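You operate a simulated robot arm through the tools that you are given. There is no shell and no other tool. Be economical: measure what you need, move in short steps, check, and stop when the job is done.

The job below is to be done with a simulated two-armed robot. You get a single attempt, and the scene is never put back.

## Task
Tip the flakes out of the short tube into the scrap bin.
Fine: hold the tube while you turn its cap off. Stand it back where it was and cap it. Set down upright: short tube.
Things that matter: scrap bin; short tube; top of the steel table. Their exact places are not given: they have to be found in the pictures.

Only the result counts: the job must be done as asked and must still hold three seconds after the hand-in. Knocking over, shifting, dropping, spilling or breaking anything else fails it. A push-on lid holds only when it is set on centred and level and pressed home; a screw cap is set on level and turned clockwise until tight.

## Robot
Two 6-joint arms with two-finger parallel grippers on one trunk, on a base that drives. Base frame: it is fixed to the floor where the robot stands at the start and does not move with it; the origin is under the middle of the robot, x ahead of it, y to its left, z up; the surface under the hand at the start is at about z = 0.8. Readings come in m, degrees, newtons and seconds.
The left shoulder is at the start at [0.06, 0.187, 1.072], the right one opposite. With the tool pointing down near the work surface each hand reaches from about 0.26 to 0.62 m from the robot's upright axis, wherever it stands, measured 20 degrees to its own side. Places, roughly: scrap bin [0.5, -0.6, 0.4]; short tube (6x6x12 cm) [0.5, 0, 0.8]; top of the steel table [0.6, 0.3, 0.8]. Payload 1.57 kg a hand.
The tool frame of a hand sits at the grasp point between the pads (the TCP): z along the fingers, y along the line on which they close. The tips reach 0.03 m beyond it. Largest opening 0.11 m; finger width 0.024, thickness 0.012; the body of the gripper, 0.048 by 0.112 m, starts 0.078 m behind the TCP.
Orientation is told as [roll, pitch, yaw] about the base's x, y, z axes, in that order, counted from this pose: with the fingers straight down and closing along the base's y, the tool's x points along the base's -x, its y along +y and its z along -z.

## Interface
- The arms move only by the tool drive_tool. It takes "left_targets", "right_targets" or both (then of equal length, played together; a hand with none holds still); each is a list that holds one entry, the list of rows, each a list of 7 numbers: the shift along the base's x, y, z in m, then the turn, a rotation vector about the base's x, y, z in degrees, then the gripper command, from -1 (shut) to 1 (fully open), values between in proportion. In form: [[[x, y, z, ax, ay, az, jaw], ...]]. A call has 1 to 10 rows; each row shifts and turns the commanded pose from where the row before left it. A row lasts 0.2 s, in which the tool goes at most 0.05 m and 8.6 degrees; a call with a longer step from one row to the next is refused whole, and so is a gripper value outside its range. Where a pose cannot be reached the arm comes as near as it can. A force on the tool above 40 N (or 10 N above the force at the start of the call, whichever is more), or a blocked arm, ends the call early, and 0.2 s more pass. Each finger travels about 0.153 m/s and halts on what it meets, pressing with about 32 N; the grip force reading is that of the motor and also rises with nothing between the fingers. The clock runs only during rows and for 0.2 s after the last one: add rows that do not move to give the fingers time. The reply holds the time, the measured pose of the TCP, the force on the tool along the base axes, the opening and the grip force, in the units named above and with some noise, with the torque about the TCP (base axes, N m) and any sound that the robot's microphone picked up, and new pictures: "show" is both (left out), scene, wrist or none (wrist: the cameras of the hands that moved).
- Cameras (640 x 400 px; columns grow to the right, rows downward): "scene" is now at [0.0124, -0.0173, 1.6136]; the picture's right is [-0.25, -0.97, 0.00], its down [-0.75, 0.20, -0.64] and it looks along [0.62, -0.16, -0.77] (base axes); focal length 285 px, centre (320, 200). "left" rides on the left gripper at [0.07, -0.016, -0.141] in its tool frame; the picture's right is [0.23, 0.97, 0.00], its down [-0.86, 0.20, -0.48] and it looks along [-0.47, 0.11, 0.88] (tool axes); focal length 222 px, centre (320, 200). "right" rides on the right gripper at [0.07, 0.016, -0.141] in its tool frame; the picture's right is [-0.23, 0.97, 0.00], its down [-0.86, -0.20, -0.48] and it looks along [-0.47, -0.11, 0.88] (tool axes); focal length 222 px, centre (320, 200).
- slide_trunk(by): slides the trunk up (or, below 0, down) by that many m; the arms and the scene camera ride with it, the base frame stays. It gives what a move gives, with no picture.
- roll_base(legs): drives the robot by 1 to 6 legs, each [ahead, left, turn to the left] in m, m and degrees, along the robot's own axes; the way and the turn of a leg run together, so that a leg with both is an arc; at most 1.5 m and 180 degrees a leg. The arms and the cameras ride along, it lands a little off, and it stops where it bumps. It gives what a move gives, and a new picture of the scene camera.
- aim_head(pan, tilt): turns the head with the scene camera to pan (to the left, within 86 degrees either way) and tilt (down, from -29 to 69), counted from straight ahead of the robot. It gives what a move gives, and a new picture of the scene camera.
- locate(camera, pixels): there is no depth. For up to 12 entries [column, row, z] of the newest picture of that camera ("zoom" is the newest enlarged one), the place [x, y] in the base frame at which the ray of that pixel passes the height z, good to about 0.003 m. No time passes.
- zoom(camera, box): a new picture of the part [left, top, right, bottom] of that camera's present view, enlarged. No time passes.
- finish_job(): hands the job in; it is judged then, once.

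Keep the steps short. Do not move on a guess: measure, check each grasp and each placing, and mend mistakes. In all there are 80 turns and 260 pictures (those below and enlarged ones count). Leave the grippers open and the arms clear of the work at the hand-in unless told otherwise, and finish with a single line.

The tools are called after "Call:" as a command line: name --argument value ..., lists and objects as JSON in quotes. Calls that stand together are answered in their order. drive_tool: Moves the arms, as the interface text tells. Its arguments: {"type":"object","properties":{"left_targets":{"type":"array"},"right_targets":{"type":"array"},"show":{"type":"string","enum":["both","scene","wrist","none"]}},"required":[]} The other tools are called the same way: slide_trunk (by) slides the trunk up or down; roll_base (legs) drives the base; aim_head (pan, tilt) turns the head that bears the scene camera; locate (camera, pixels) gives the place at which the rays of pixels pass given heights; zoom (camera, box) takes an enlarged picture of a part of a camera's view; finish_job () hands the job in.

At the start:

```text
t: 0.0
left_ee_pos: [0.4521, 0.1268, 1.1311]
left_tool_rot: [0.1, 0.0, -0.1]
left_ft_force: [-0.5, -0.1, -0.1]
left_wrist_torque: [0.03, -0.02, 0.04]
left_gripper_width: 0.11
left_grip_force: 0.2
right_ee_pos: [0.4576, -0.2695, 1.1151]
right_tool_rot: [0.0, 0.0, 0.0]
right_ft_force: [0.4, -0.4, -0.6]
right_wrist_torque: [0.01, -0.01, -0.01]
right_gripper_width: 0.1101
right_grip_force: 0.1
trunk travel left (down, up): [-0.7, 0.29]
robot x, y, heading: [0.0022, 0.0041, 0.1]
head pan, tilt: [-14.7, 50.4]
```

scene: 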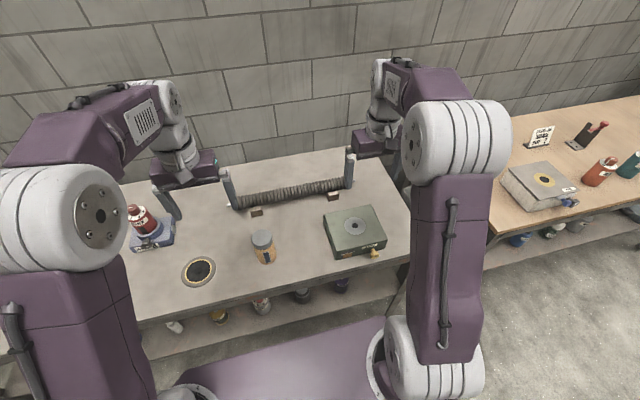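
right: 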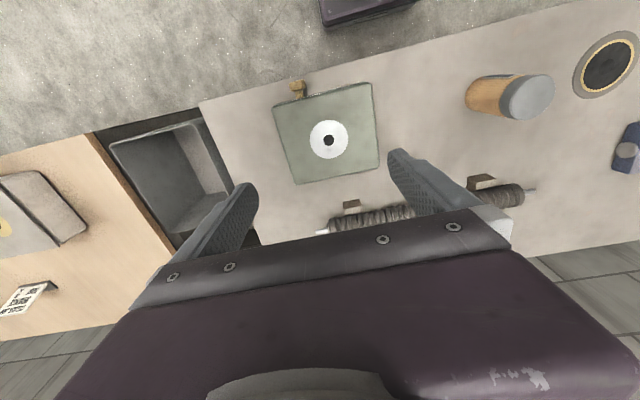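
left: 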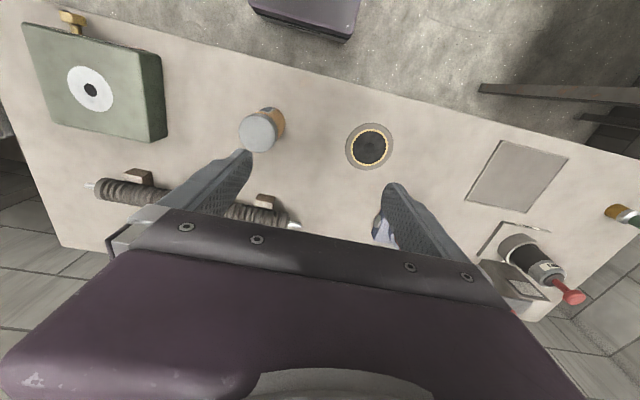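

The tube is at about (263,247) in the scene, and the bin shows in the right wrist view at about (170,170), between the two tables. I'll zoom in and measure both.

Call:
zoom --camera "scene" --box '[210, 190, 330, 290]'

Call:
zoom --camera "right" --box '[90, 60, 270, 260]'

Call:
locate --camera "right" --pixels '[[110, 143, 0.4], [203, 118, 0.4], [110, 143, 0.6], [203, 118, 0.6], [240, 232, 0.6], [180, 240, 0.6], [200, 104, 0.8], [263, 243, 0.8], [95, 133, 0.8], [170, 240, 0.8]]'

Call:
locate --camera "scene" --pixels '[[263, 237, 0.92], [265, 262, 0.8], [265, 260, 0.8]]'

Call:
locate --camera "left" --pixels '[[258, 134, 0.92], [370, 147, 0.8], [273, 118, 0.8]]'

```text
4.00 times, centred on (270, 240) of scene
```

zoom: 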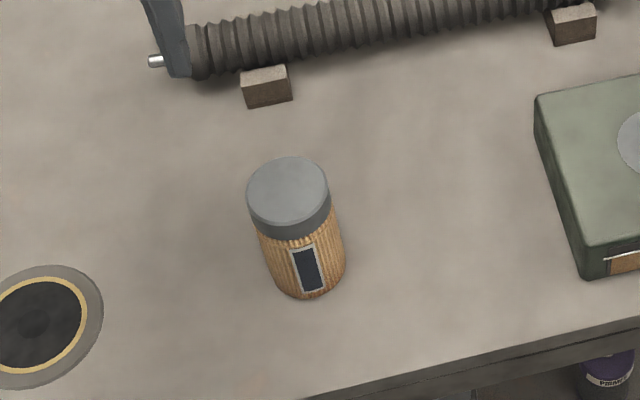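

```text
2.00 times, centred on (180, 160) of right
```

zoom: 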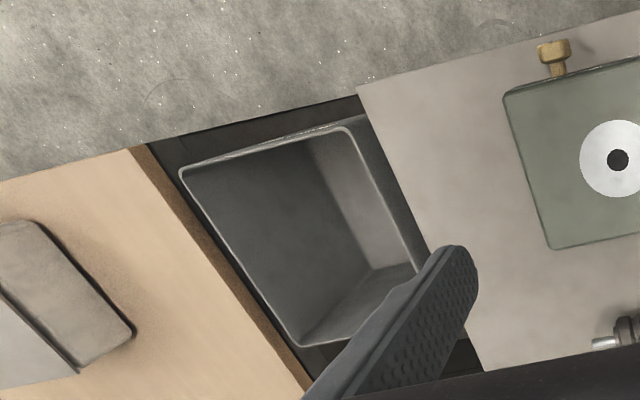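

```text
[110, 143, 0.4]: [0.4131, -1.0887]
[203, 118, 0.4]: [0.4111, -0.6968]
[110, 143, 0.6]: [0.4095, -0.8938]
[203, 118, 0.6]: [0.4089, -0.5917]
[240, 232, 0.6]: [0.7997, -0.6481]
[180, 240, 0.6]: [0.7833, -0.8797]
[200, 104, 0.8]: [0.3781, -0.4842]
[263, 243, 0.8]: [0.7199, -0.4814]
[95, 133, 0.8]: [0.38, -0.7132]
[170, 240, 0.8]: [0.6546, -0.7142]
```

```text
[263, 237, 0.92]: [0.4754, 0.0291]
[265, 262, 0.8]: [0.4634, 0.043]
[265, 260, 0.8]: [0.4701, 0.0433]
```

```text
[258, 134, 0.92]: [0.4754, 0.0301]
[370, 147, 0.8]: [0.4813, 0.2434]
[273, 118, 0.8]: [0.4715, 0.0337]
```

The tube is about at (0.474, 0.031), with its top near z 0.92. My plan is for the right hand to hold the body with its fingers level, pointing ahead. The left hand will turn the cap from above and keep hold of it. First I'll pitch the right hand level, high up and clear of everything.

Call:
drive_tool --right_targets '[[[-0.01, 0, 0, 0, -8.5, 0, 1], [-0.01, 0, 0, 0, -8.5, 0, 1], [-0.01, 0, 0, 0, -8.5, 0, 1], [-0.01, 0, 0, 0, -8.5, 0, 1], [-0.01, 0, 0, 0, -8.5, 0, 1], [-0.01, 0, 0, 0, -8.5, 0, 1], [-0.01, 0, 0, 0, -8.5, 0, 1], [0, 0, 0, 0, -8.5, 0, 1], [0, 0, 0, 0, -8.5, 0, 1], [0, 0, 0, 0, -8.5, 0, 1]]]'

```text
t: 2.2
left_ee_pos: [0.4515, 0.1255, 1.131]
left_tool_rot: [0.1, 0.1, 0.1]
left_ft_force: [0.5, -0.2, 0.7]
left_wrist_torque: [0.0, -0.02, -0.02]
left_gripper_width: 0.1099
left_grip_force: 0.1
right_ee_pos: [0.4714, -0.3295, 1.1609]
right_tool_rot: [2.9, -84.9, -2.8]
right_ft_force: [0.3, 0.6, 0.4]
right_wrist_torque: [-0.02, -0.01, 0.05]
right_gripper_width: 0.1101
right_grip_force: 0.2
right hand out of reach, approached as far as the arm can: row 6, 7, 8, 9, 10
trunk travel left (down, up): [-0.7, 0.29]
robot x, y, heading: [0.0001, -0.0007, 0.1]
head pan, tilt: [-14.7, 50.4]
```

scene: 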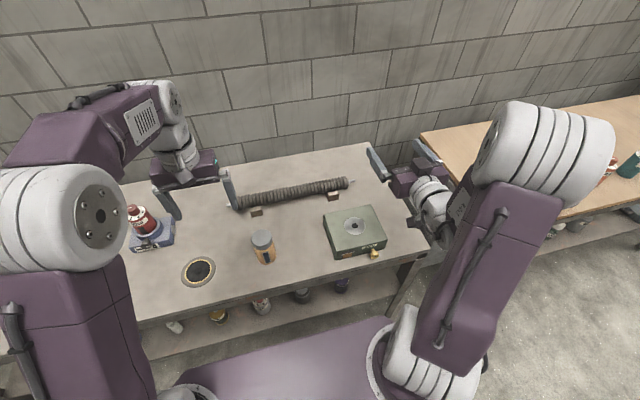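
right: 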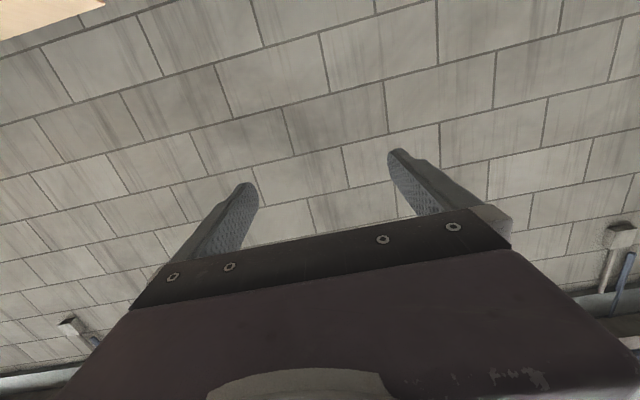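

The right hand can't come back far enough while level, because its minimum reach is about 0.43 m from the shoulder. I'll back the base up 0.1 m to give both arms room.

Call:
roll_base --legs '[[-0.1, 0, 0]]'

```text
t: 3.4
left_ee_pos: [0.3518, 0.1242, 1.1319]
left_tool_rot: [0.1, 0.0, 0.0]
left_ft_force: [-0.1, -0.3, 0.1]
left_wrist_torque: [0.03, -0.01, -0.04]
left_gripper_width: 0.11
left_grip_force: 0.0
right_ee_pos: [0.3715, -0.3295, 1.1607]
right_tool_rot: [2.9, -84.8, -2.7]
right_ft_force: [-0.1, 0.6, -0.1]
right_wrist_torque: [-0.03, 0.0, -0.04]
right_gripper_width: 0.1098
right_grip_force: 0.0
trunk travel left (down, up): [-0.7, 0.29]
robot x, y, heading: [-0.0969, 0.0018, 0.0]
head pan, tilt: [-14.7, 50.4]
```

scene: 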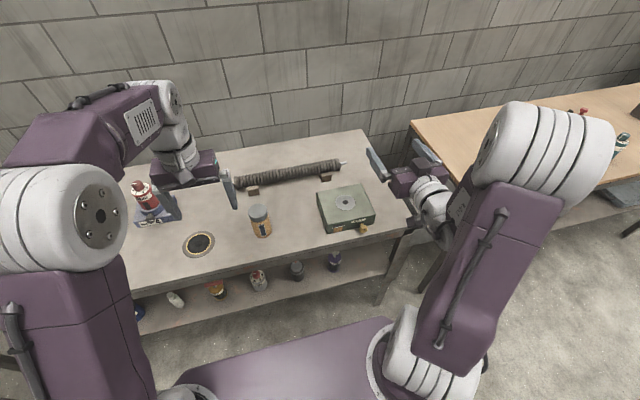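

Next I'll move the left hand aside and bring the right hand in front of the tube, still high.

Call:
drive_tool --right_targets '[[[0, 0, 0, 0, 0, 0, 1], [0, 0.045, -0.02, 0, 0, 0, 1], [0, 0.045, -0.02, 0, 0, 0, 1], [0, 0.045, -0.02, 0, 0, 0, 1], [0, 0.045, -0.02, 0, 0, 0, 1], [0, 0.045, -0.02, 0, 0, 0, 1], [0, 0.045, -0.02, 0, 0, 0, 1], [0, 0.045, -0.02, 0, 0, 0, 1], [0, 0, 0, 0, 0, 0, 1]]]' --left_targets '[[[0.03, 0.03, 0, 0, 0, 0, 1], [0.03, 0.04, 0, 0, 0, 0, 1], [0.03, 0.04, 0, 0, 0, 0, 1], [0, 0, 0, 0, 0, 0, 1], [0, 0, 0, 0, 0, 0, 1], [0, 0, 0, 0, 0, 0, 1], [0, 0, 0, 0, 0, 0, 1], [0, 0, 0, 0, 0, 0, 1], [0, 0, 0, 0, 0, 0, 1]]]' --show "scene"

```text
t: 5.3
left_ee_pos: [0.4415, 0.2361, 1.1299]
left_tool_rot: [0.0, 0.0, 0.0]
left_ft_force: [-0.1, -0.9, 0.0]
left_wrist_torque: [-0.02, 0.01, 0.03]
left_gripper_width: 0.1099
left_grip_force: 0.1
right_ee_pos: [0.4118, -0.2304, 1.1964]
right_tool_rot: [16.4, -83.9, -15.3]
right_ft_force: [-0.4, -0.2, 0.9]
right_wrist_torque: [0.01, 0.01, -0.05]
right_gripper_width: 0.11
right_grip_force: 0.0
right hand out of reach, approached as far as the arm can: row 2, 3, 4, 5, 6, 7, 8
trunk travel left (down, up): [-0.7, 0.29]
robot x, y, heading: [-0.0984, -0.0004, 0.2]
head pan, tilt: [-14.7, 50.4]
```

scene: 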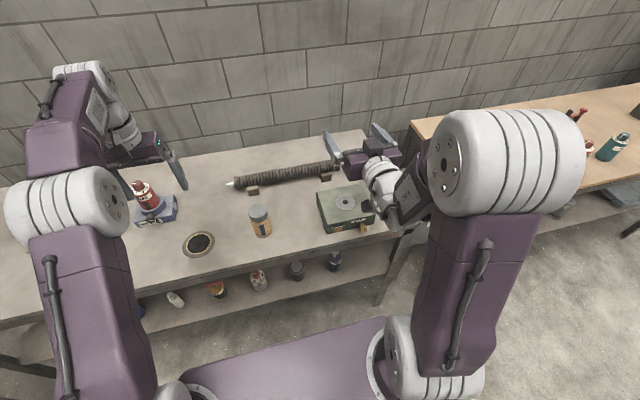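

The commanded pose probably sits inside the minimum reach, at about x 0.29. I'll shift the command forward to about x 0.40, staying above everything.

Call:
drive_tool --right_targets '[[[0.02, -0.02, 0.02, 0, 0, 0, 1], [0.02, -0.02, 0.02, 0, 0, 0, 1], [0.02, 0, 0.02, 0, 0, 0, 1], [0.02, 0, 0, 0, 0, 0, 1], [0.02, 0, 0, 0, 0, 0, 1], [0, 0, 0, 0, 0, 0, 1], [0, 0, 0, 0, 0, 0, 1]]]' --show "scene"

```text
t: 7.0
left_ee_pos: [0.4415, 0.2366, 1.1299]
left_tool_rot: [0.0, -0.1, 0.0]
left_ft_force: [0.2, 0.1, -0.9]
left_wrist_torque: [-0.02, 0.01, 0.0]
left_gripper_width: 0.1099
left_grip_force: 0.0
right_ee_pos: [0.5119, -0.2708, 1.2585]
right_tool_rot: [3.0, -84.8, -2.9]
right_ft_force: [0.7, 0.8, 0.5]
right_wrist_torque: [0.01, 0.0, 0.04]
right_gripper_width: 0.1104
right_grip_force: 0.1
trunk travel left (down, up): [-0.7, 0.29]
robot x, y, heading: [-0.0977, 0.0014, 0.1]
head pan, tilt: [-14.7, 50.4]
```

scene: 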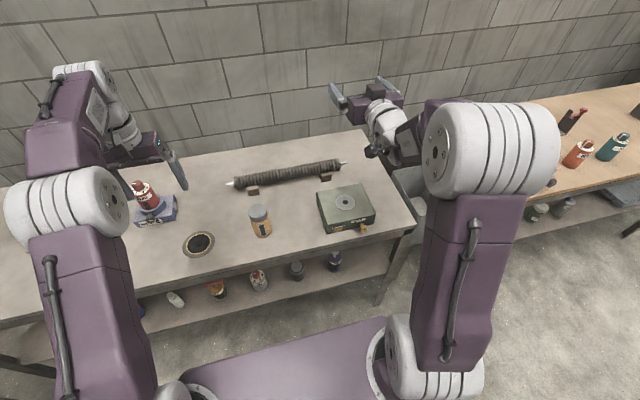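

The command starts from the measured pose on each call, so that limit cleared. Now I'll move toward (0.45, 0.0, 1.02).

Call:
drive_tool --right_targets '[[[-0.006, 0.03, -0.03, 0, 0, 0, 1], [-0.006, 0.03, -0.03, 0, 0, 0, 1], [-0.006, 0.03, -0.03, 0, 0, 0, 1], [-0.006, 0.03, -0.03, 0, 0, 0, 1], [-0.006, 0.03, -0.03, 0, 0, 0, 1], [-0.006, 0.03, -0.03, 0, 0, 0, 1], [-0.006, 0.03, -0.03, 0, 0, 0, 1], [-0.006, 0.03, -0.03, 0, 0, 0, 1], [0, 0, 0, 0, 0, 0, 1]]]' --show "scene"

```text
t: 8.9
left_ee_pos: [0.4405, 0.2358, 1.1295]
left_tool_rot: [0.0, 0.0, 0.1]
left_ft_force: [0.6, 0.3, -0.6]
left_wrist_torque: [0.03, 0.0, -0.01]
left_gripper_width: 0.1097
left_grip_force: 0.0
right_ee_pos: [0.5004, -0.2528, 1.1241]
right_tool_rot: [24.8, -83.7, -23.6]
right_ft_force: [-0.8, -0.4, 0.6]
right_wrist_torque: [-0.01, -0.02, 0.0]
right_gripper_width: 0.1099
right_grip_force: 0.0
right hand out of reach, approached as far as the arm can: row 1, 2, 3, 4, 5, 6, 7, 8
trunk travel left (down, up): [-0.7, 0.29]
robot x, y, heading: [-0.0999, 0.0015, 0.0]
head pan, tilt: [-14.7, 50.4]
```

scene: 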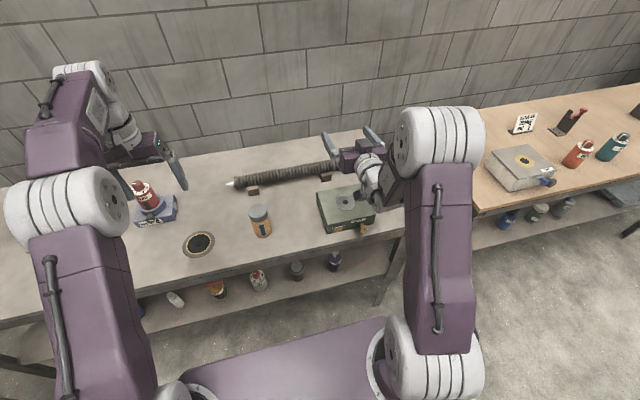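

Pointing straight ahead folds the arm too much. I'll yaw the right hand about 40° to the left so the wrist stays out by its own side, and raise the trunk 0.1 m so the arm is less folded.

Call:
slide_trunk --by 0.1

Call:
drive_tool --right_targets '[[[0.01, 0, 0, 0, 0, 8, 1], [0, 0, 0, 0, 0, 8, 1], [0, 0, 0, 0, 0, 8, 1], [0, 0, 0, 0, 0, 8, 1], [0, 0, 0, 0, 0, 8, 1], [0, 0, 0, 0, 0, 0, 1]]]' --show "scene"

```text
t: 10.3
left_ee_pos: [0.442, 0.2372, 1.2308]
left_tool_rot: [-0.1, 0.0, 0.0]
left_ft_force: [0.5, -0.1, -0.3]
left_wrist_torque: [0.01, 0.0, -0.02]
left_gripper_width: 0.1099
left_grip_force: 0.0
right_ee_pos: [0.5014, -0.2521, 1.2249]
right_tool_rot: [24.7, -83.6, -23.2]
right_ft_force: [0.2, 0.5, -0.2]
right_wrist_torque: [-0.01, -0.02, 0.0]
right_gripper_width: 0.1102
right_grip_force: 0.0
trunk travel left (down, up): [-0.8, 0.19]
robot x, y, heading: [-0.102, 0.0006, 0.0]
head pan, tilt: [-14.7, 50.4]
```

```text
t: 11.7
left_ee_pos: [0.4406, 0.2357, 1.2301]
left_tool_rot: [0.0, 0.0, 0.0]
left_ft_force: [0.0, -0.5, -0.3]
left_wrist_torque: [-0.01, 0.01, 0.05]
left_gripper_width: 0.11
left_grip_force: 0.0
right_ee_pos: [0.5099, -0.252, 1.2258]
right_tool_rot: [24.7, -83.5, 16.8]
right_ft_force: [0.2, 0.4, -0.7]
right_wrist_torque: [-0.01, 0.03, -0.01]
right_gripper_width: 0.1099
right_grip_force: 0.1
trunk travel left (down, up): [-0.8, 0.19]
robot x, y, heading: [-0.1, -0.0002, 0.3]
head pan, tilt: [-14.7, 50.4]
```

scene: 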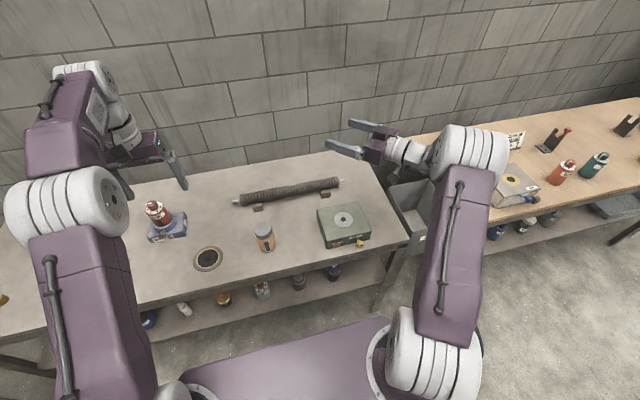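

That orientation is reachable. Next I'll carry the right hand to above the tube at about z 1.03.

Call:
drive_tool --right_targets '[[[-0.0046, 0.035, -0.025, 0, 0, 0, 1], [-0.0046, 0.035, -0.025, 0, 0, 0, 1], [-0.0046, 0.035, -0.025, 0, 0, 0, 1], [-0.0046, 0.035, -0.025, 0, 0, 0, 1], [-0.0046, 0.035, -0.025, 0, 0, 0, 1], [-0.0046, 0.035, -0.025, 0, 0, 0, 1], [-0.0046, 0.035, -0.025, 0, 0, 0, 1], [-0.0046, 0.035, -0.025, 0, 0, 0, 1], [0, 0, 0, 0, 0, 0, 1]]]' --show "both"

```text
t: 13.7
left_ee_pos: [0.4414, 0.2356, 1.2299]
left_tool_rot: [0.0, 0.0, 0.0]
left_ft_force: [0.8, -0.3, 0.3]
left_wrist_torque: [0.0, 0.02, 0.0]
left_gripper_width: 0.1099
left_grip_force: 0.0
right_ee_pos: [0.4919, 0.0283, 1.0274]
right_tool_rot: [27.8, -83.5, 13.8]
right_ft_force: [0.5, 0.3, -0.6]
right_wrist_torque: [0.03, -0.01, -0.01]
right_gripper_width: 0.11
right_grip_force: 0.0
right hand out of reach, approached as far as the arm can: row 7, 8
trunk travel left (down, up): [-0.8, 0.19]
robot x, y, heading: [-0.0994, 0.0011, 0.1]
head pan, tilt: [-14.7, 50.4]
```

scene: 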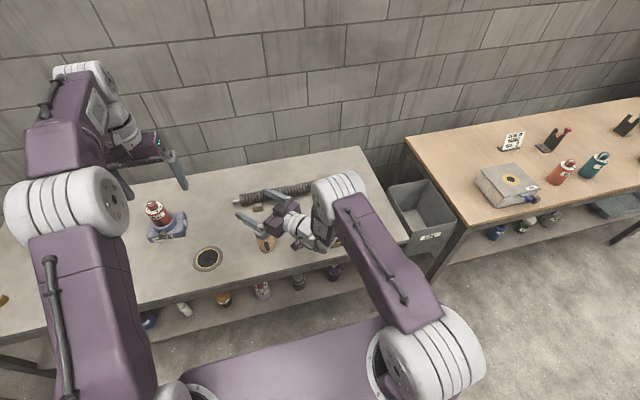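
right: 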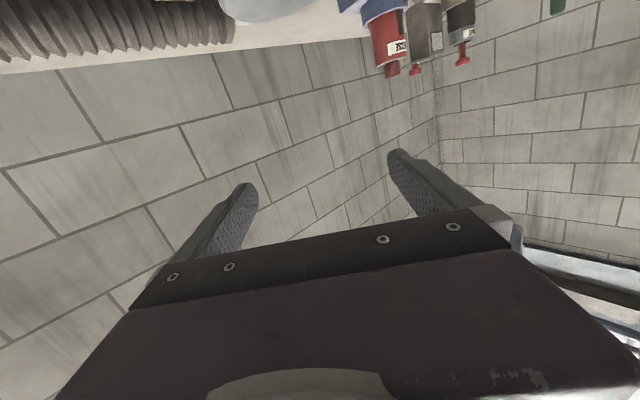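

The bin is now in view, with rim corners near (390,183), (430,178), (456,222) and (410,238). I'll locate the rim to compare with the earlier rays, and re-measure the tube and the green box.

Call:
zoom --camera "scene" --box '[370, 150, 490, 270]'

Call:
locate --camera "scene" --pixels '[[410, 238, 0.4], [410, 238, 0.5], [410, 238, 0.6], [410, 238, 0.7], [456, 222, 0.5], [456, 222, 0.6], [456, 222, 0.7], [430, 178, 0.6], [390, 183, 0.6], [266, 249, 0.8]]'

Call:
zoom --camera "scene" --box '[220, 180, 380, 280]'

```text
3.33 times, centred on (430, 210) of scene
```

zoom: 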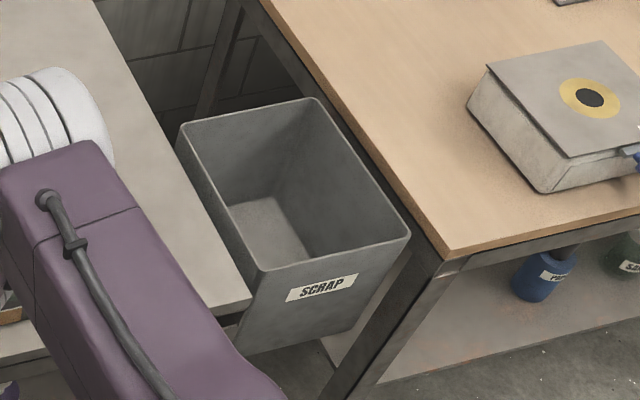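

```text
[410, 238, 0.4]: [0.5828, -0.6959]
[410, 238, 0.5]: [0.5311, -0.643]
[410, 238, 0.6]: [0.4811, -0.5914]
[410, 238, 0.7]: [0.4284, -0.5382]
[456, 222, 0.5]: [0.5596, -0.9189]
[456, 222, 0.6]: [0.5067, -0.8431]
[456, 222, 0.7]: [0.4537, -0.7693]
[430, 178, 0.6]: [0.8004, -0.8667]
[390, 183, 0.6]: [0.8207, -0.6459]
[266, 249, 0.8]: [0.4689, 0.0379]
```

```text
4.00 times, centred on (300, 230) of scene
```

zoom: 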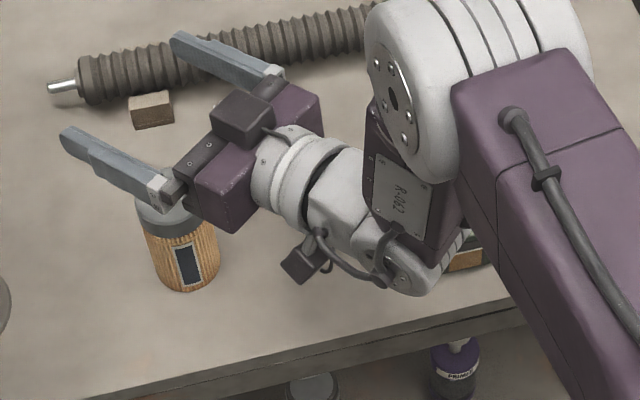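

Two views put the rim at about z 0.7, spanning x 0.42–0.75 and y −0.54 to −0.75, so I'll pour near (0.57, −0.61). The tube axis is at (0.4755, 0.030). I'll tilt the fingers a further 14° down so the camera bracket clears the table, then lower toward the tube.

Call:
drive_tool --right_targets '[[[-0.003, 0, -0.01, -4.5, 5.36, 0, 1], [-0.003, 0, -0.01, -4.5, 5.36, 0, 1], [-0.005, 0.001, -0.01, 0, 0, 0, 1], [-0.005, 0.001, -0.01, 0, 0, 0, 1], [0, 0, 0, 0, 0, 0, 1]]]' --show "both"

```text
t: 14.9
left_ee_pos: [0.4409, 0.2364, 1.2296]
left_tool_rot: [0.0, 0.0, -0.1]
left_ft_force: [-0.8, 0.0, 0.5]
left_wrist_torque: [-0.03, -0.03, 0.01]
left_gripper_width: 0.1101
left_grip_force: 0.2
right_ee_pos: [0.4751, 0.0305, 0.9868]
right_tool_rot: [8.8, -69.8, 32.4]
right_ft_force: [0.3, 0.7, -0.8]
right_wrist_torque: [0.02, 0.01, 0.02]
right_gripper_width: 0.11
right_grip_force: 0.1
trunk travel left (down, up): [-0.8, 0.19]
robot x, y, heading: [-0.1002, -0.0003, 0.1]
head pan, tilt: [-14.7, 50.4]
```

scene: 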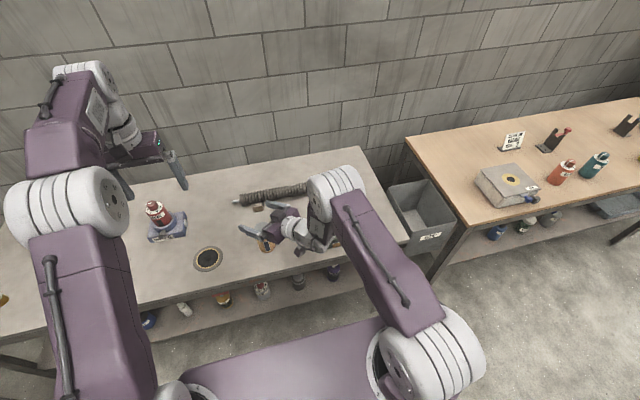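
right: 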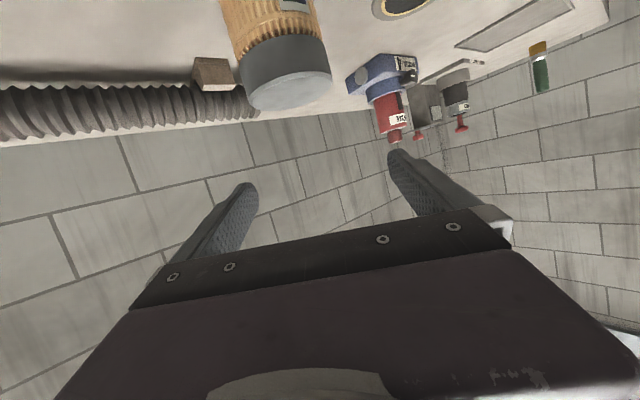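

The pose is good, with yaw 42° and tilt 20°. I'll take out the 3° roll and descend so the fingers come beside the cap, then check.

Call:
drive_tool --right_targets '[[[0, 0, -0.01, -2.13, -1.9, 1.04, 1], [0, 0, -0.015, 0, 0, 0, 1], [0, 0, -0.015, 0, 0, 0, 1], [0, 0, -0.012, 0, 0, 0, 1], [0, 0, 0, 0, 0, 0, 1]]]' --show "wrist"

Call:
zoom --camera "scene" --box '[220, 180, 380, 280]'

```text
t: 16.1
left_ee_pos: [0.441, 0.2351, 1.2285]
left_tool_rot: [0.0, 0.0, 0.0]
left_ft_force: [0.2, 0.0, 0.5]
left_wrist_torque: [0.05, 0.0, 0.0]
left_gripper_width: 0.1101
left_grip_force: 0.1
right_ee_pos: [0.4955, 0.0279, 0.9384]
right_tool_rot: [1.1, -70.0, 40.7]
right_ft_force: [0.2, -0.6, 0.0]
right_wrist_torque: [0.0, -0.04, 0.0]
right_gripper_width: 0.11
right_grip_force: 0.0
right hand out of reach, approached as far as the arm can: row 1, 2
trunk travel left (down, up): [-0.8, 0.19]
robot x, y, heading: [-0.0939, -0.0012, -0.0]
head pan, tilt: [-14.7, 50.4]
```

right: 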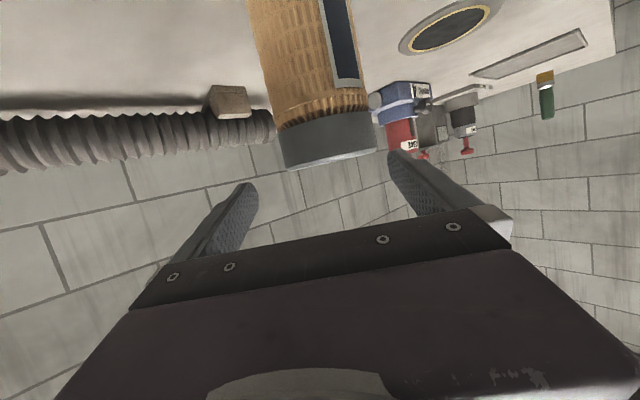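

```text
4.00 times, centred on (300, 230) of scene
```

zoom: 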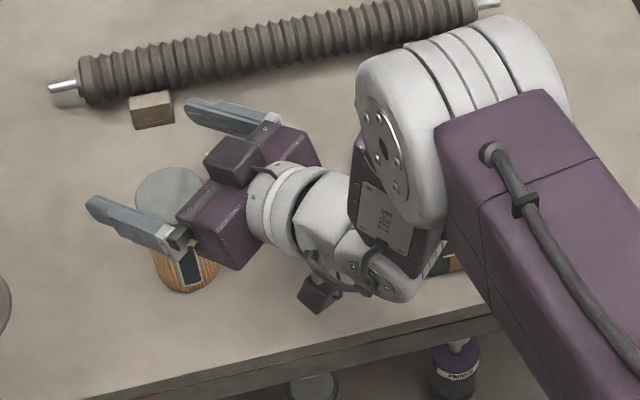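

The reach limit pushed the hand about 2 cm forward in x, though both fingers still clear the cap. I'll lower and bring x back in small steps.

Call:
drive_tool --right_targets '[[[-0.002, 0, -0.008, 0, 0, 0, 1], [-0.004, 0.0005, -0.008, 0, 0, 0, 1], [-0.005, 0.0005, -0.008, 0, 0, 0, 1], [-0.005, 0.0005, -0.006, 0, 0, 0, 1], [-0.004, 0.0005, -0.005, 0, 0, 0, 1], [0, 0, 0, 0, 0, 0, 1]]]' --show "wrist"

Call:
zoom --camera "scene" --box '[220, 180, 380, 280]'

```text
t: 17.5
left_ee_pos: [0.4411, 0.2348, 1.2295]
left_tool_rot: [0.0, 0.0, 0.0]
left_ft_force: [-0.2, 0.7, -0.2]
left_wrist_torque: [0.0, 0.03, 0.02]
left_gripper_width: 0.1098
left_grip_force: 0.0
right_ee_pos: [0.4921, 0.0308, 0.8992]
right_tool_rot: [1.1, -70.2, 40.7]
right_ft_force: [-0.3, 0.3, 0.6]
right_wrist_torque: [-0.01, 0.01, -0.03]
right_gripper_width: 0.1102
right_grip_force: 0.2
right hand out of reach, approached as far as the arm can: row 2, 3, 4
trunk travel left (down, up): [-0.8, 0.19]
robot x, y, heading: [-0.0993, -0.0044, -0.2]
head pan, tilt: [-14.7, 50.4]
```

right: 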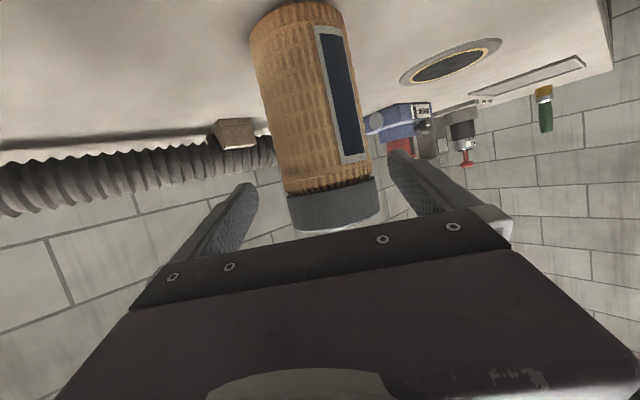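

```text
4.00 times, centred on (300, 230) of scene
```

zoom: 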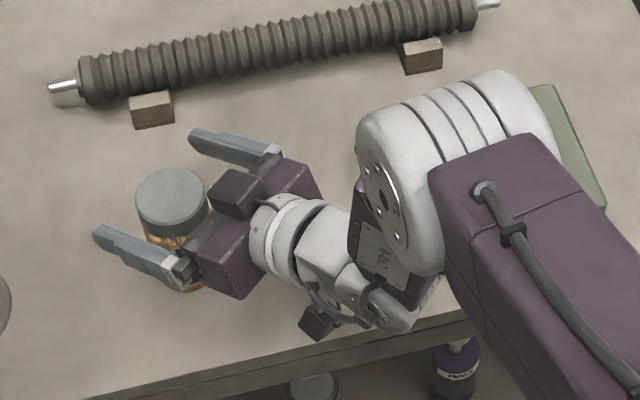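

The tube now sits about 1.3 cm off the centre of the fingers, and the arm can't pull back any further. I'll roll the base back 0.018 m, which carries the hand with it and centres it.

Call:
roll_base --legs '[[-0.018, 0, 0]]'

Call:
zoom --camera "right" --box '[160, 0, 480, 200]'

```text
t: 18.3
left_ee_pos: [0.4276, 0.2365, 1.227]
left_tool_rot: [0.1, 0.3, 0.0]
left_ft_force: [0.9, 0.7, -0.4]
left_wrist_torque: [-0.03, 0.05, 0.0]
left_gripper_width: 0.11
left_grip_force: 0.0
right_ee_pos: [0.4781, 0.0298, 0.8987]
right_tool_rot: [1.5, -70.0, 40.3]
right_ft_force: [0.0, -1.1, -0.4]
right_wrist_torque: [0.03, 0.01, 0.03]
right_gripper_width: 0.1099
right_grip_force: 0.0
trunk travel left (down, up): [-0.8, 0.19]
robot x, y, heading: [-0.114, 0.0023, -0.2]
head pan, tilt: [-14.7, 50.4]
```

scene: 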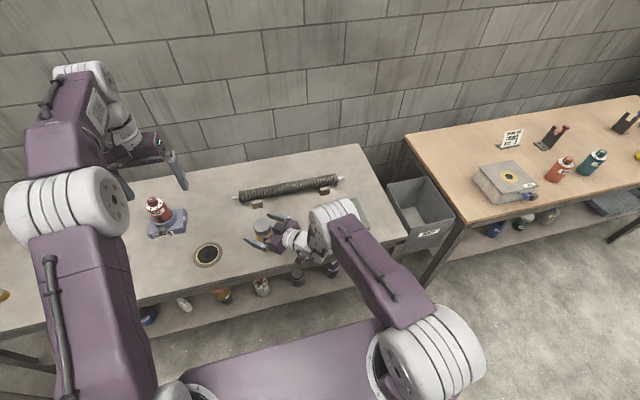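

```text
2.00 times, centred on (320, 100) of right
```

zoom: 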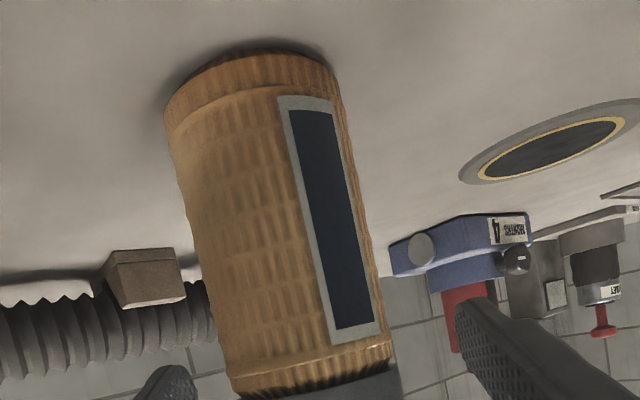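

The hand is centred within a few mm at (0.478, 0.030). Now I'll descend 4 cm to about z 0.858.

Call:
drive_tool --right_targets '[[[-0.0005, 0, -0.01, 0, 0, 0, 1], [-0.001, 0, -0.01, 0, 0, 0, 1], [-0.001, 0, -0.01, 0, 0, 0, 1], [0, 0, -0.01, 0, 0, 0, 1], [0, 0, 0, 0, 0, 0, 1]]]' --show "wrist"

Call:
zoom --camera "scene" --box '[220, 180, 380, 280]'

```text
t: 19.5
left_ee_pos: [0.4226, 0.2361, 1.2284]
left_tool_rot: [0.0, 0.0, 0.0]
left_ft_force: [-0.2, 0.0, -0.2]
left_wrist_torque: [0.02, -0.02, -0.02]
left_gripper_width: 0.11
left_grip_force: 0.1
right_ee_pos: [0.4727, 0.0313, 0.8604]
right_tool_rot: [1.2, -70.0, 40.7]
right_ft_force: [0.0, -0.5, 0.3]
right_wrist_torque: [0.0, 0.04, 0.02]
right_gripper_width: 0.11
right_grip_force: 0.0
trunk travel left (down, up): [-0.8, 0.19]
robot x, y, heading: [-0.1156, 0.0022, 0.0]
head pan, tilt: [-14.7, 50.4]
```

right: 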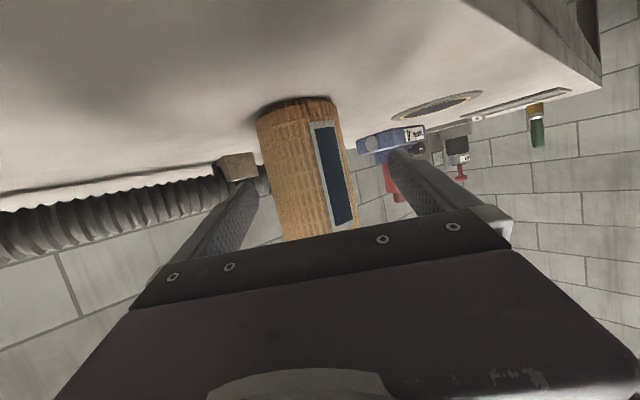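

```text
4.00 times, centred on (300, 230) of scene
```

zoom: 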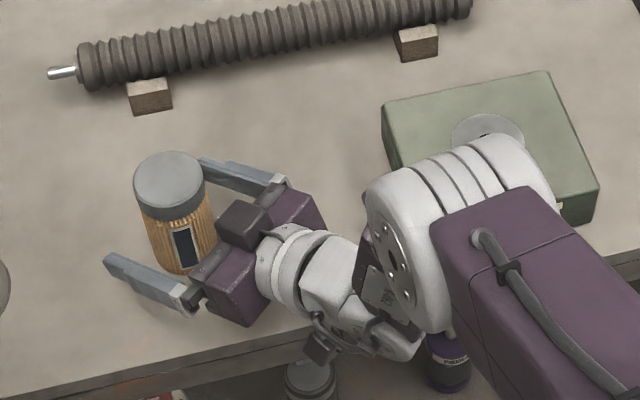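

The tube is between the fingers. I'll confirm its axis before closing.

Call:
locate --camera "scene" --pixels '[[262.5, 225, 0.92], [247.5, 265, 0.855], [267.5, 275.5, 0.86]]'

```text
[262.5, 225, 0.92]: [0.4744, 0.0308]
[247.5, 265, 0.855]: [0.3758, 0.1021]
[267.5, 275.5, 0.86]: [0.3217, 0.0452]
```

The tube axis is (0.4744, 0.0308) and the TCP is (0.4727, 0.0313), so the lateral error is about 1.5 mm. I'll close the right gripper.

Call:
drive_tool --right_targets '[[[0, 0, 0, 0, 0, 0, 0.4], [0, 0, 0, 0, 0, 0, 0.15], [0, 0, 0, 0, 0, 0, 0.0], [0, 0, 0, 0, 0, 0, -1], [0, 0, 0, 0, 0, 0, -1]]]' --show "wrist"

Call:
zoom --camera "scene" --box '[220, 180, 380, 280]'

```text
t: 20.7
left_ee_pos: [0.4233, 0.2361, 1.2302]
left_tool_rot: [0.1, 0.0, 0.0]
left_ft_force: [-0.4, -0.2, -1.2]
left_wrist_torque: [-0.04, 0.01, -0.01]
left_gripper_width: 0.1099
left_grip_force: 0.0
right_ee_pos: [0.4712, 0.0299, 0.8606]
right_tool_rot: [1.1, -70.1, 40.7]
right_ft_force: [-0.1, -0.2, 0.6]
right_wrist_torque: [-0.03, -0.02, 0.01]
right_gripper_width: 0.0554
right_grip_force: 31.7
trunk travel left (down, up): [-0.8, 0.19]
robot x, y, heading: [-0.1168, 0.0021, -0.3]
head pan, tilt: [-14.7, 50.4]
```

right: 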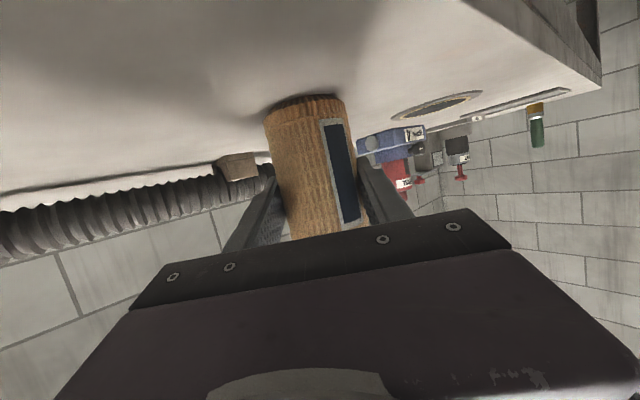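

```text
4.00 times, centred on (300, 230) of scene
```

zoom: 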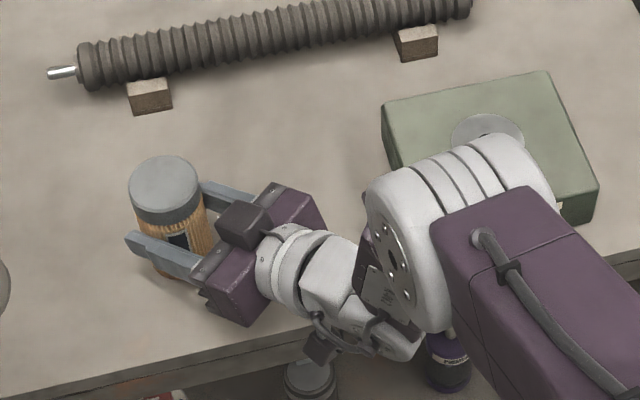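

The right hand has the tube: 0.0554 m width, 31.7 N. I'll re-measure the cap centre at about (261.2, 226.3) before bringing the left hand over.

Call:
locate --camera "scene" --pixels '[[261.25, 226, 0.92], [252, 226, 0.92], [270.5, 226, 0.92]]'

Call:
drive_tool --left_targets '[[[0.005, -0.02, -0.01, 0, 0, -8, 1], [0.005, -0.02, -0.01, 0, 0, -8, 1], [0.005, -0.02, -0.01, 0, 0, -8, 1], [0.005, -0.02, -0.01, 0, 0, -8, 1], [0.005, -0.02, -0.02, 0, 0, -8, 1], [0.005, -0.02, -0.02, 0, 0, -8, 1], [0.005, -0.02, -0.02, 0, 0, -8, 1], [0.005, -0.02, -0.02, 0, 0, 0, 1], [0.005, -0.02, -0.02, 0, 0, 0, 1], [0, 0, 0, 0, 0, 0, 1]]]' --show "both"

```text
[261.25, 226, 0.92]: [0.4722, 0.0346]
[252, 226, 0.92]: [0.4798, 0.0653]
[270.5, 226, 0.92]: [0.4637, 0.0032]
```

```text
t: 22.9
left_ee_pos: [0.465, 0.0568, 1.0885]
left_tool_rot: [-0.1, 0.0, -56.1]
left_ft_force: [-0.4, 0.0, 0.3]
left_wrist_torque: [0.01, 0.0, -0.01]
left_gripper_width: 0.1101
left_grip_force: 0.0
left hand out of reach, approached as far as the arm can: row 9
right_ee_pos: [0.4707, 0.0306, 0.8609]
right_tool_rot: [1.1, -70.1, 40.7]
right_ft_force: [-0.1, -0.1, -0.5]
right_wrist_torque: [0.0, -0.03, -0.01]
right_gripper_width: 0.0556
right_grip_force: 32.4
trunk travel left (down, up): [-0.8, 0.19]
robot x, y, heading: [-0.1166, 0.0042, -0.0]
head pan, tilt: [-14.7, 50.4]
```

scene: 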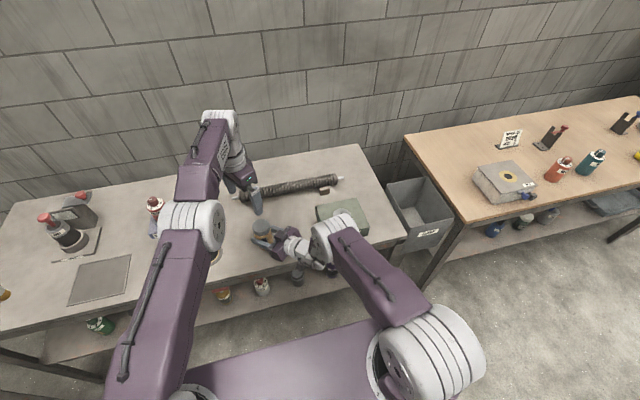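
left: 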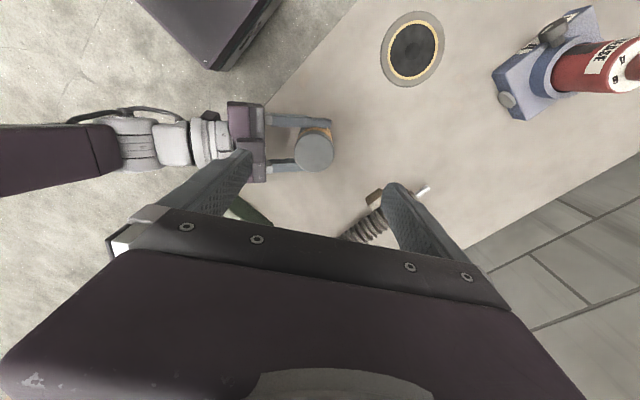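

Call:
zoom --camera "left" --box '[240, 100, 400, 200]'

Call:
locate --camera "left" --pixels '[[314, 152, 0.92], [314, 152, 0.91], [294, 152, 0.92], [334, 152, 0.92]]'

Call:
locate --camera "scene" --pixels '[[261.25, 226, 0.92], [261.25, 226, 0.91]]'

```text
4.00 times, centred on (320, 150) of left
```

zoom: 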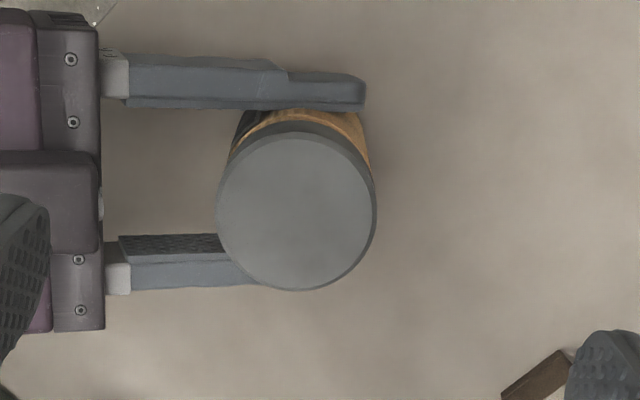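

```text
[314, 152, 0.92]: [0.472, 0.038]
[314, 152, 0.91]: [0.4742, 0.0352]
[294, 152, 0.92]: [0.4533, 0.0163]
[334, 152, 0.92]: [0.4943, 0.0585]
```

```text
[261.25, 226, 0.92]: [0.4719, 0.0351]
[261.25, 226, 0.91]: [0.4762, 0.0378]
```

Both cameras agree the cap is at about (0.472, 0.036). I'll move the left hand over it, part open, and lower partway.

Call:
drive_tool --left_targets '[[[0.003, -0.007, -0.02, 0, 0, 0, 0.7], [0.002, -0.007, -0.02, 0, 0, 0, 0.65], [0.002, -0.007, -0.02, 0, 0, 0, 0.65], [0, 0, -0.02, 0, 0, 0, 0.65], [0, 0, -0.02, 0, 0, 0, 0.65], [0, 0, 0, 0, 0, 0, 0.65]]]' --show "both"

```text
t: 24.3
left_ee_pos: [0.4615, 0.0394, 0.9883]
left_tool_rot: [-0.1, 0.0, -56.0]
left_ft_force: [0.2, 0.2, -0.3]
left_wrist_torque: [0.0, -0.04, -0.01]
left_gripper_width: 0.0909
left_grip_force: 0.0
left hand out of reach, approached as far as the arm can: row 2, 3
right_ee_pos: [0.4717, 0.0315, 0.8608]
right_tool_rot: [1.1, -70.0, 40.7]
right_ft_force: [-0.7, 0.4, 0.0]
right_wrist_torque: [-0.03, 0.02, 0.01]
right_gripper_width: 0.0555
right_grip_force: 31.5
trunk travel left (down, up): [-0.8, 0.19]
robot x, y, heading: [-0.1188, 0.0006, -0.2]
head pan, tilt: [-14.7, 50.4]
```

scene: 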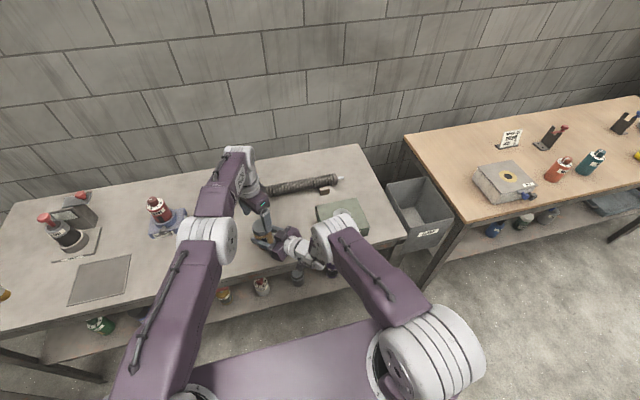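
left: 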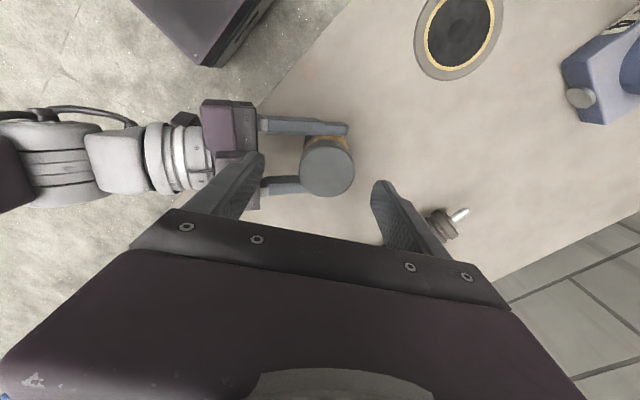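

That leaves +0.010 in x and −0.004 in y. I'll correct those first and recheck before the fingers pass the cap top.

Call:
drive_tool --left_targets '[[[0.005, -0.002, -0.008, 0, 0, 0, 0.65], [0.0055, -0.0015, -0.008, 0, 0, 0, 0.65], [0, 0, 0, 0, 0, 0, 0.65]]]' --show "wrist"

Call:
zoom --camera "scene" --box '[220, 180, 320, 260]'

```text
t: 25.1
left_ee_pos: [0.4597, 0.0393, 0.9745]
left_tool_rot: [-0.1, 0.0, -56.1]
left_ft_force: [-0.3, -0.1, -0.2]
left_wrist_torque: [-0.02, 0.01, 0.02]
left_gripper_width: 0.091
left_grip_force: 0.1
left hand out of reach, approached as far as the arm can: row 1, 2
right_ee_pos: [0.4707, 0.0309, 0.8614]
right_tool_rot: [1.1, -70.2, 40.8]
right_ft_force: [0.4, 0.0, -0.2]
right_wrist_torque: [0.0, -0.02, 0.04]
right_gripper_width: 0.0556
right_grip_force: 32.1
trunk travel left (down, up): [-0.8, 0.19]
robot x, y, heading: [-0.1215, -0.0007, -0.2]
head pan, tilt: [-14.7, 50.4]
```

left: 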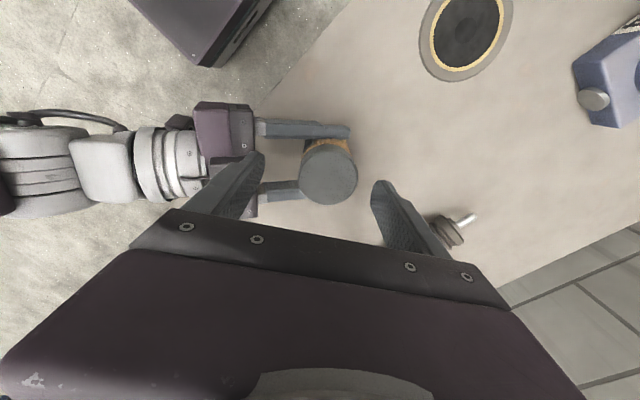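

```text
5.00 times, centred on (270, 220) of scene
```

zoom: 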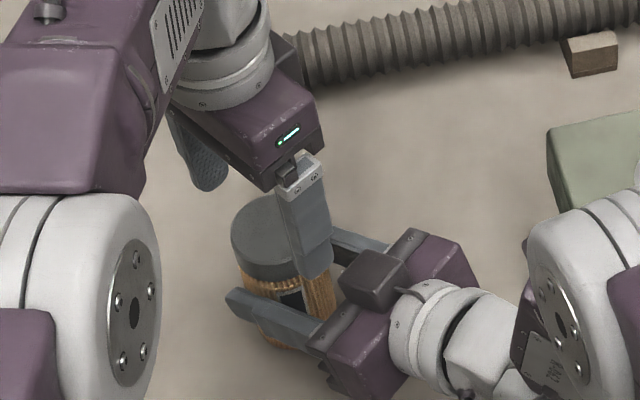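

The left arm is at full stretch here. I'll lift the tube about 4 cm with the right hand and move it left and slightly nearer, to about (0.455, 0.12), where both arms reach comfortably. The left hand rises first.

Call:
drive_tool --right_targets '[[[0, 0, 0, 0, 0, 0, -1], [0, 0, 0.01, 0, 0, 0, -1], [0, 0, 0.015, 0, 0, 0, -1], [0, 0, 0.015, 0, 0, 0, -1], [-0.003, 0.017, 0, 0, 0, 0, -1], [-0.003, 0.017, 0, 0, 0, 0, -1], [-0.003, 0.017, 0, 0, 0, 0, -1], [-0.003, 0.017, 0, 0, 0, 0, -1], [-0.003, 0.017, 0, 0, 0, 0, -1], [0, 0, 0, 0, 0, 0, -1]]]' --left_targets '[[[0, 0, 0.03, 0, 0, 0, 0.65], [0, 0.01, 0.03, 0, 0, 0, 0.65], [0, 0.01, 0.03, 0, 0, 0, 0.65], [0, 0.01, 0.02, 0, 0, 0, 0.65], [0, 0.01, 0, 0, 0, 0, 0.65], [0, 0.01, 0, 0, 0, 0, 0.65], [0, 0.01, 0, 0, 0, 0, 0.65], [0, 0.01, 0, 0, 0, 0, 0.65], [0, 0.01, 0, 0, 0, 0, 0.65], [0, 0, 0, 0, 0, 0, 0.65]]]' --show "both"

```text
t: 27.3
left_ee_pos: [0.4602, 0.1183, 1.0843]
left_tool_rot: [0.0, 0.0, -56.0]
left_ft_force: [0.3, 0.0, 0.0]
left_wrist_torque: [0.06, 0.01, -0.01]
left_gripper_width: 0.0906
left_grip_force: 0.0
right_ee_pos: [0.4663, 0.1167, 0.8996]
right_tool_rot: [2.7, -70.1, 39.5]
right_ft_force: [-0.1, 0.4, -1.4]
right_wrist_torque: [-0.01, -0.01, -0.04]
right_gripper_width: 0.0556
right_grip_force: 32.2
right hand out of reach, approached as far as the arm can: row 6, 8
trunk travel left (down, up): [-0.8, 0.19]
robot x, y, heading: [-0.1171, 0.0006, 0.1]
head pan, tilt: [-14.7, 50.4]
```

scene: 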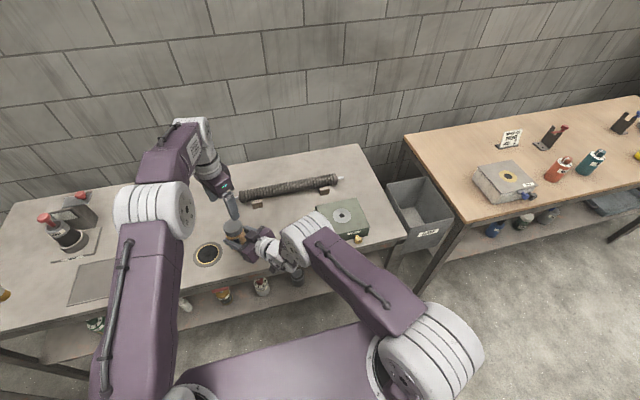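
right: 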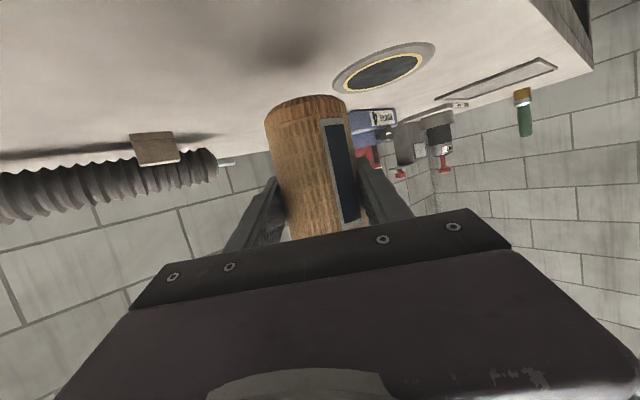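
left: 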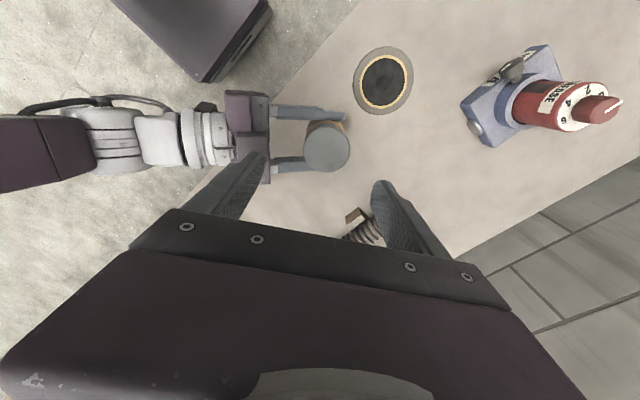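

The tube is lifted. I'll measure the cap, whose top should now be near z 0.959, and check that the tube is upright.

Call:
zoom --camera "left" --box '[250, 90, 410, 190]'

Call:
zoom --camera "scene" --box '[190, 190, 290, 280]'

Call:
locate --camera "left" --pixels '[[327, 148, 0.959], [304, 148, 0.959], [350, 148, 0.959]]'

```text
4.00 times, centred on (330, 140) of left
```

zoom: 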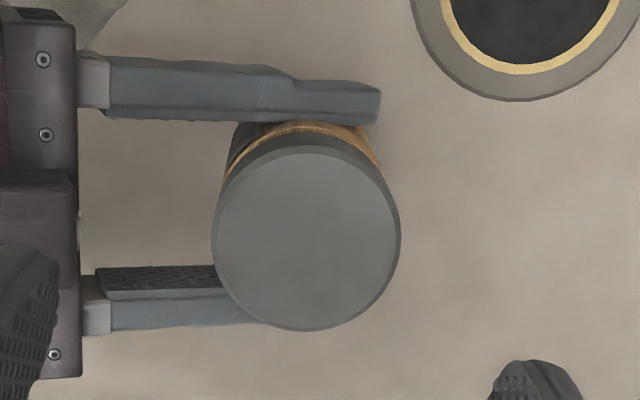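

```text
4.44 times, centred on (240, 235) of scene
```

zoom: 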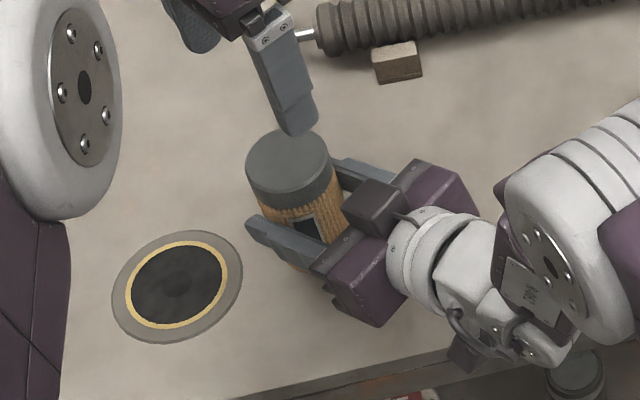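

```text
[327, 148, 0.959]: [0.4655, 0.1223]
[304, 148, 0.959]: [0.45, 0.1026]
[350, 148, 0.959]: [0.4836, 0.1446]
```

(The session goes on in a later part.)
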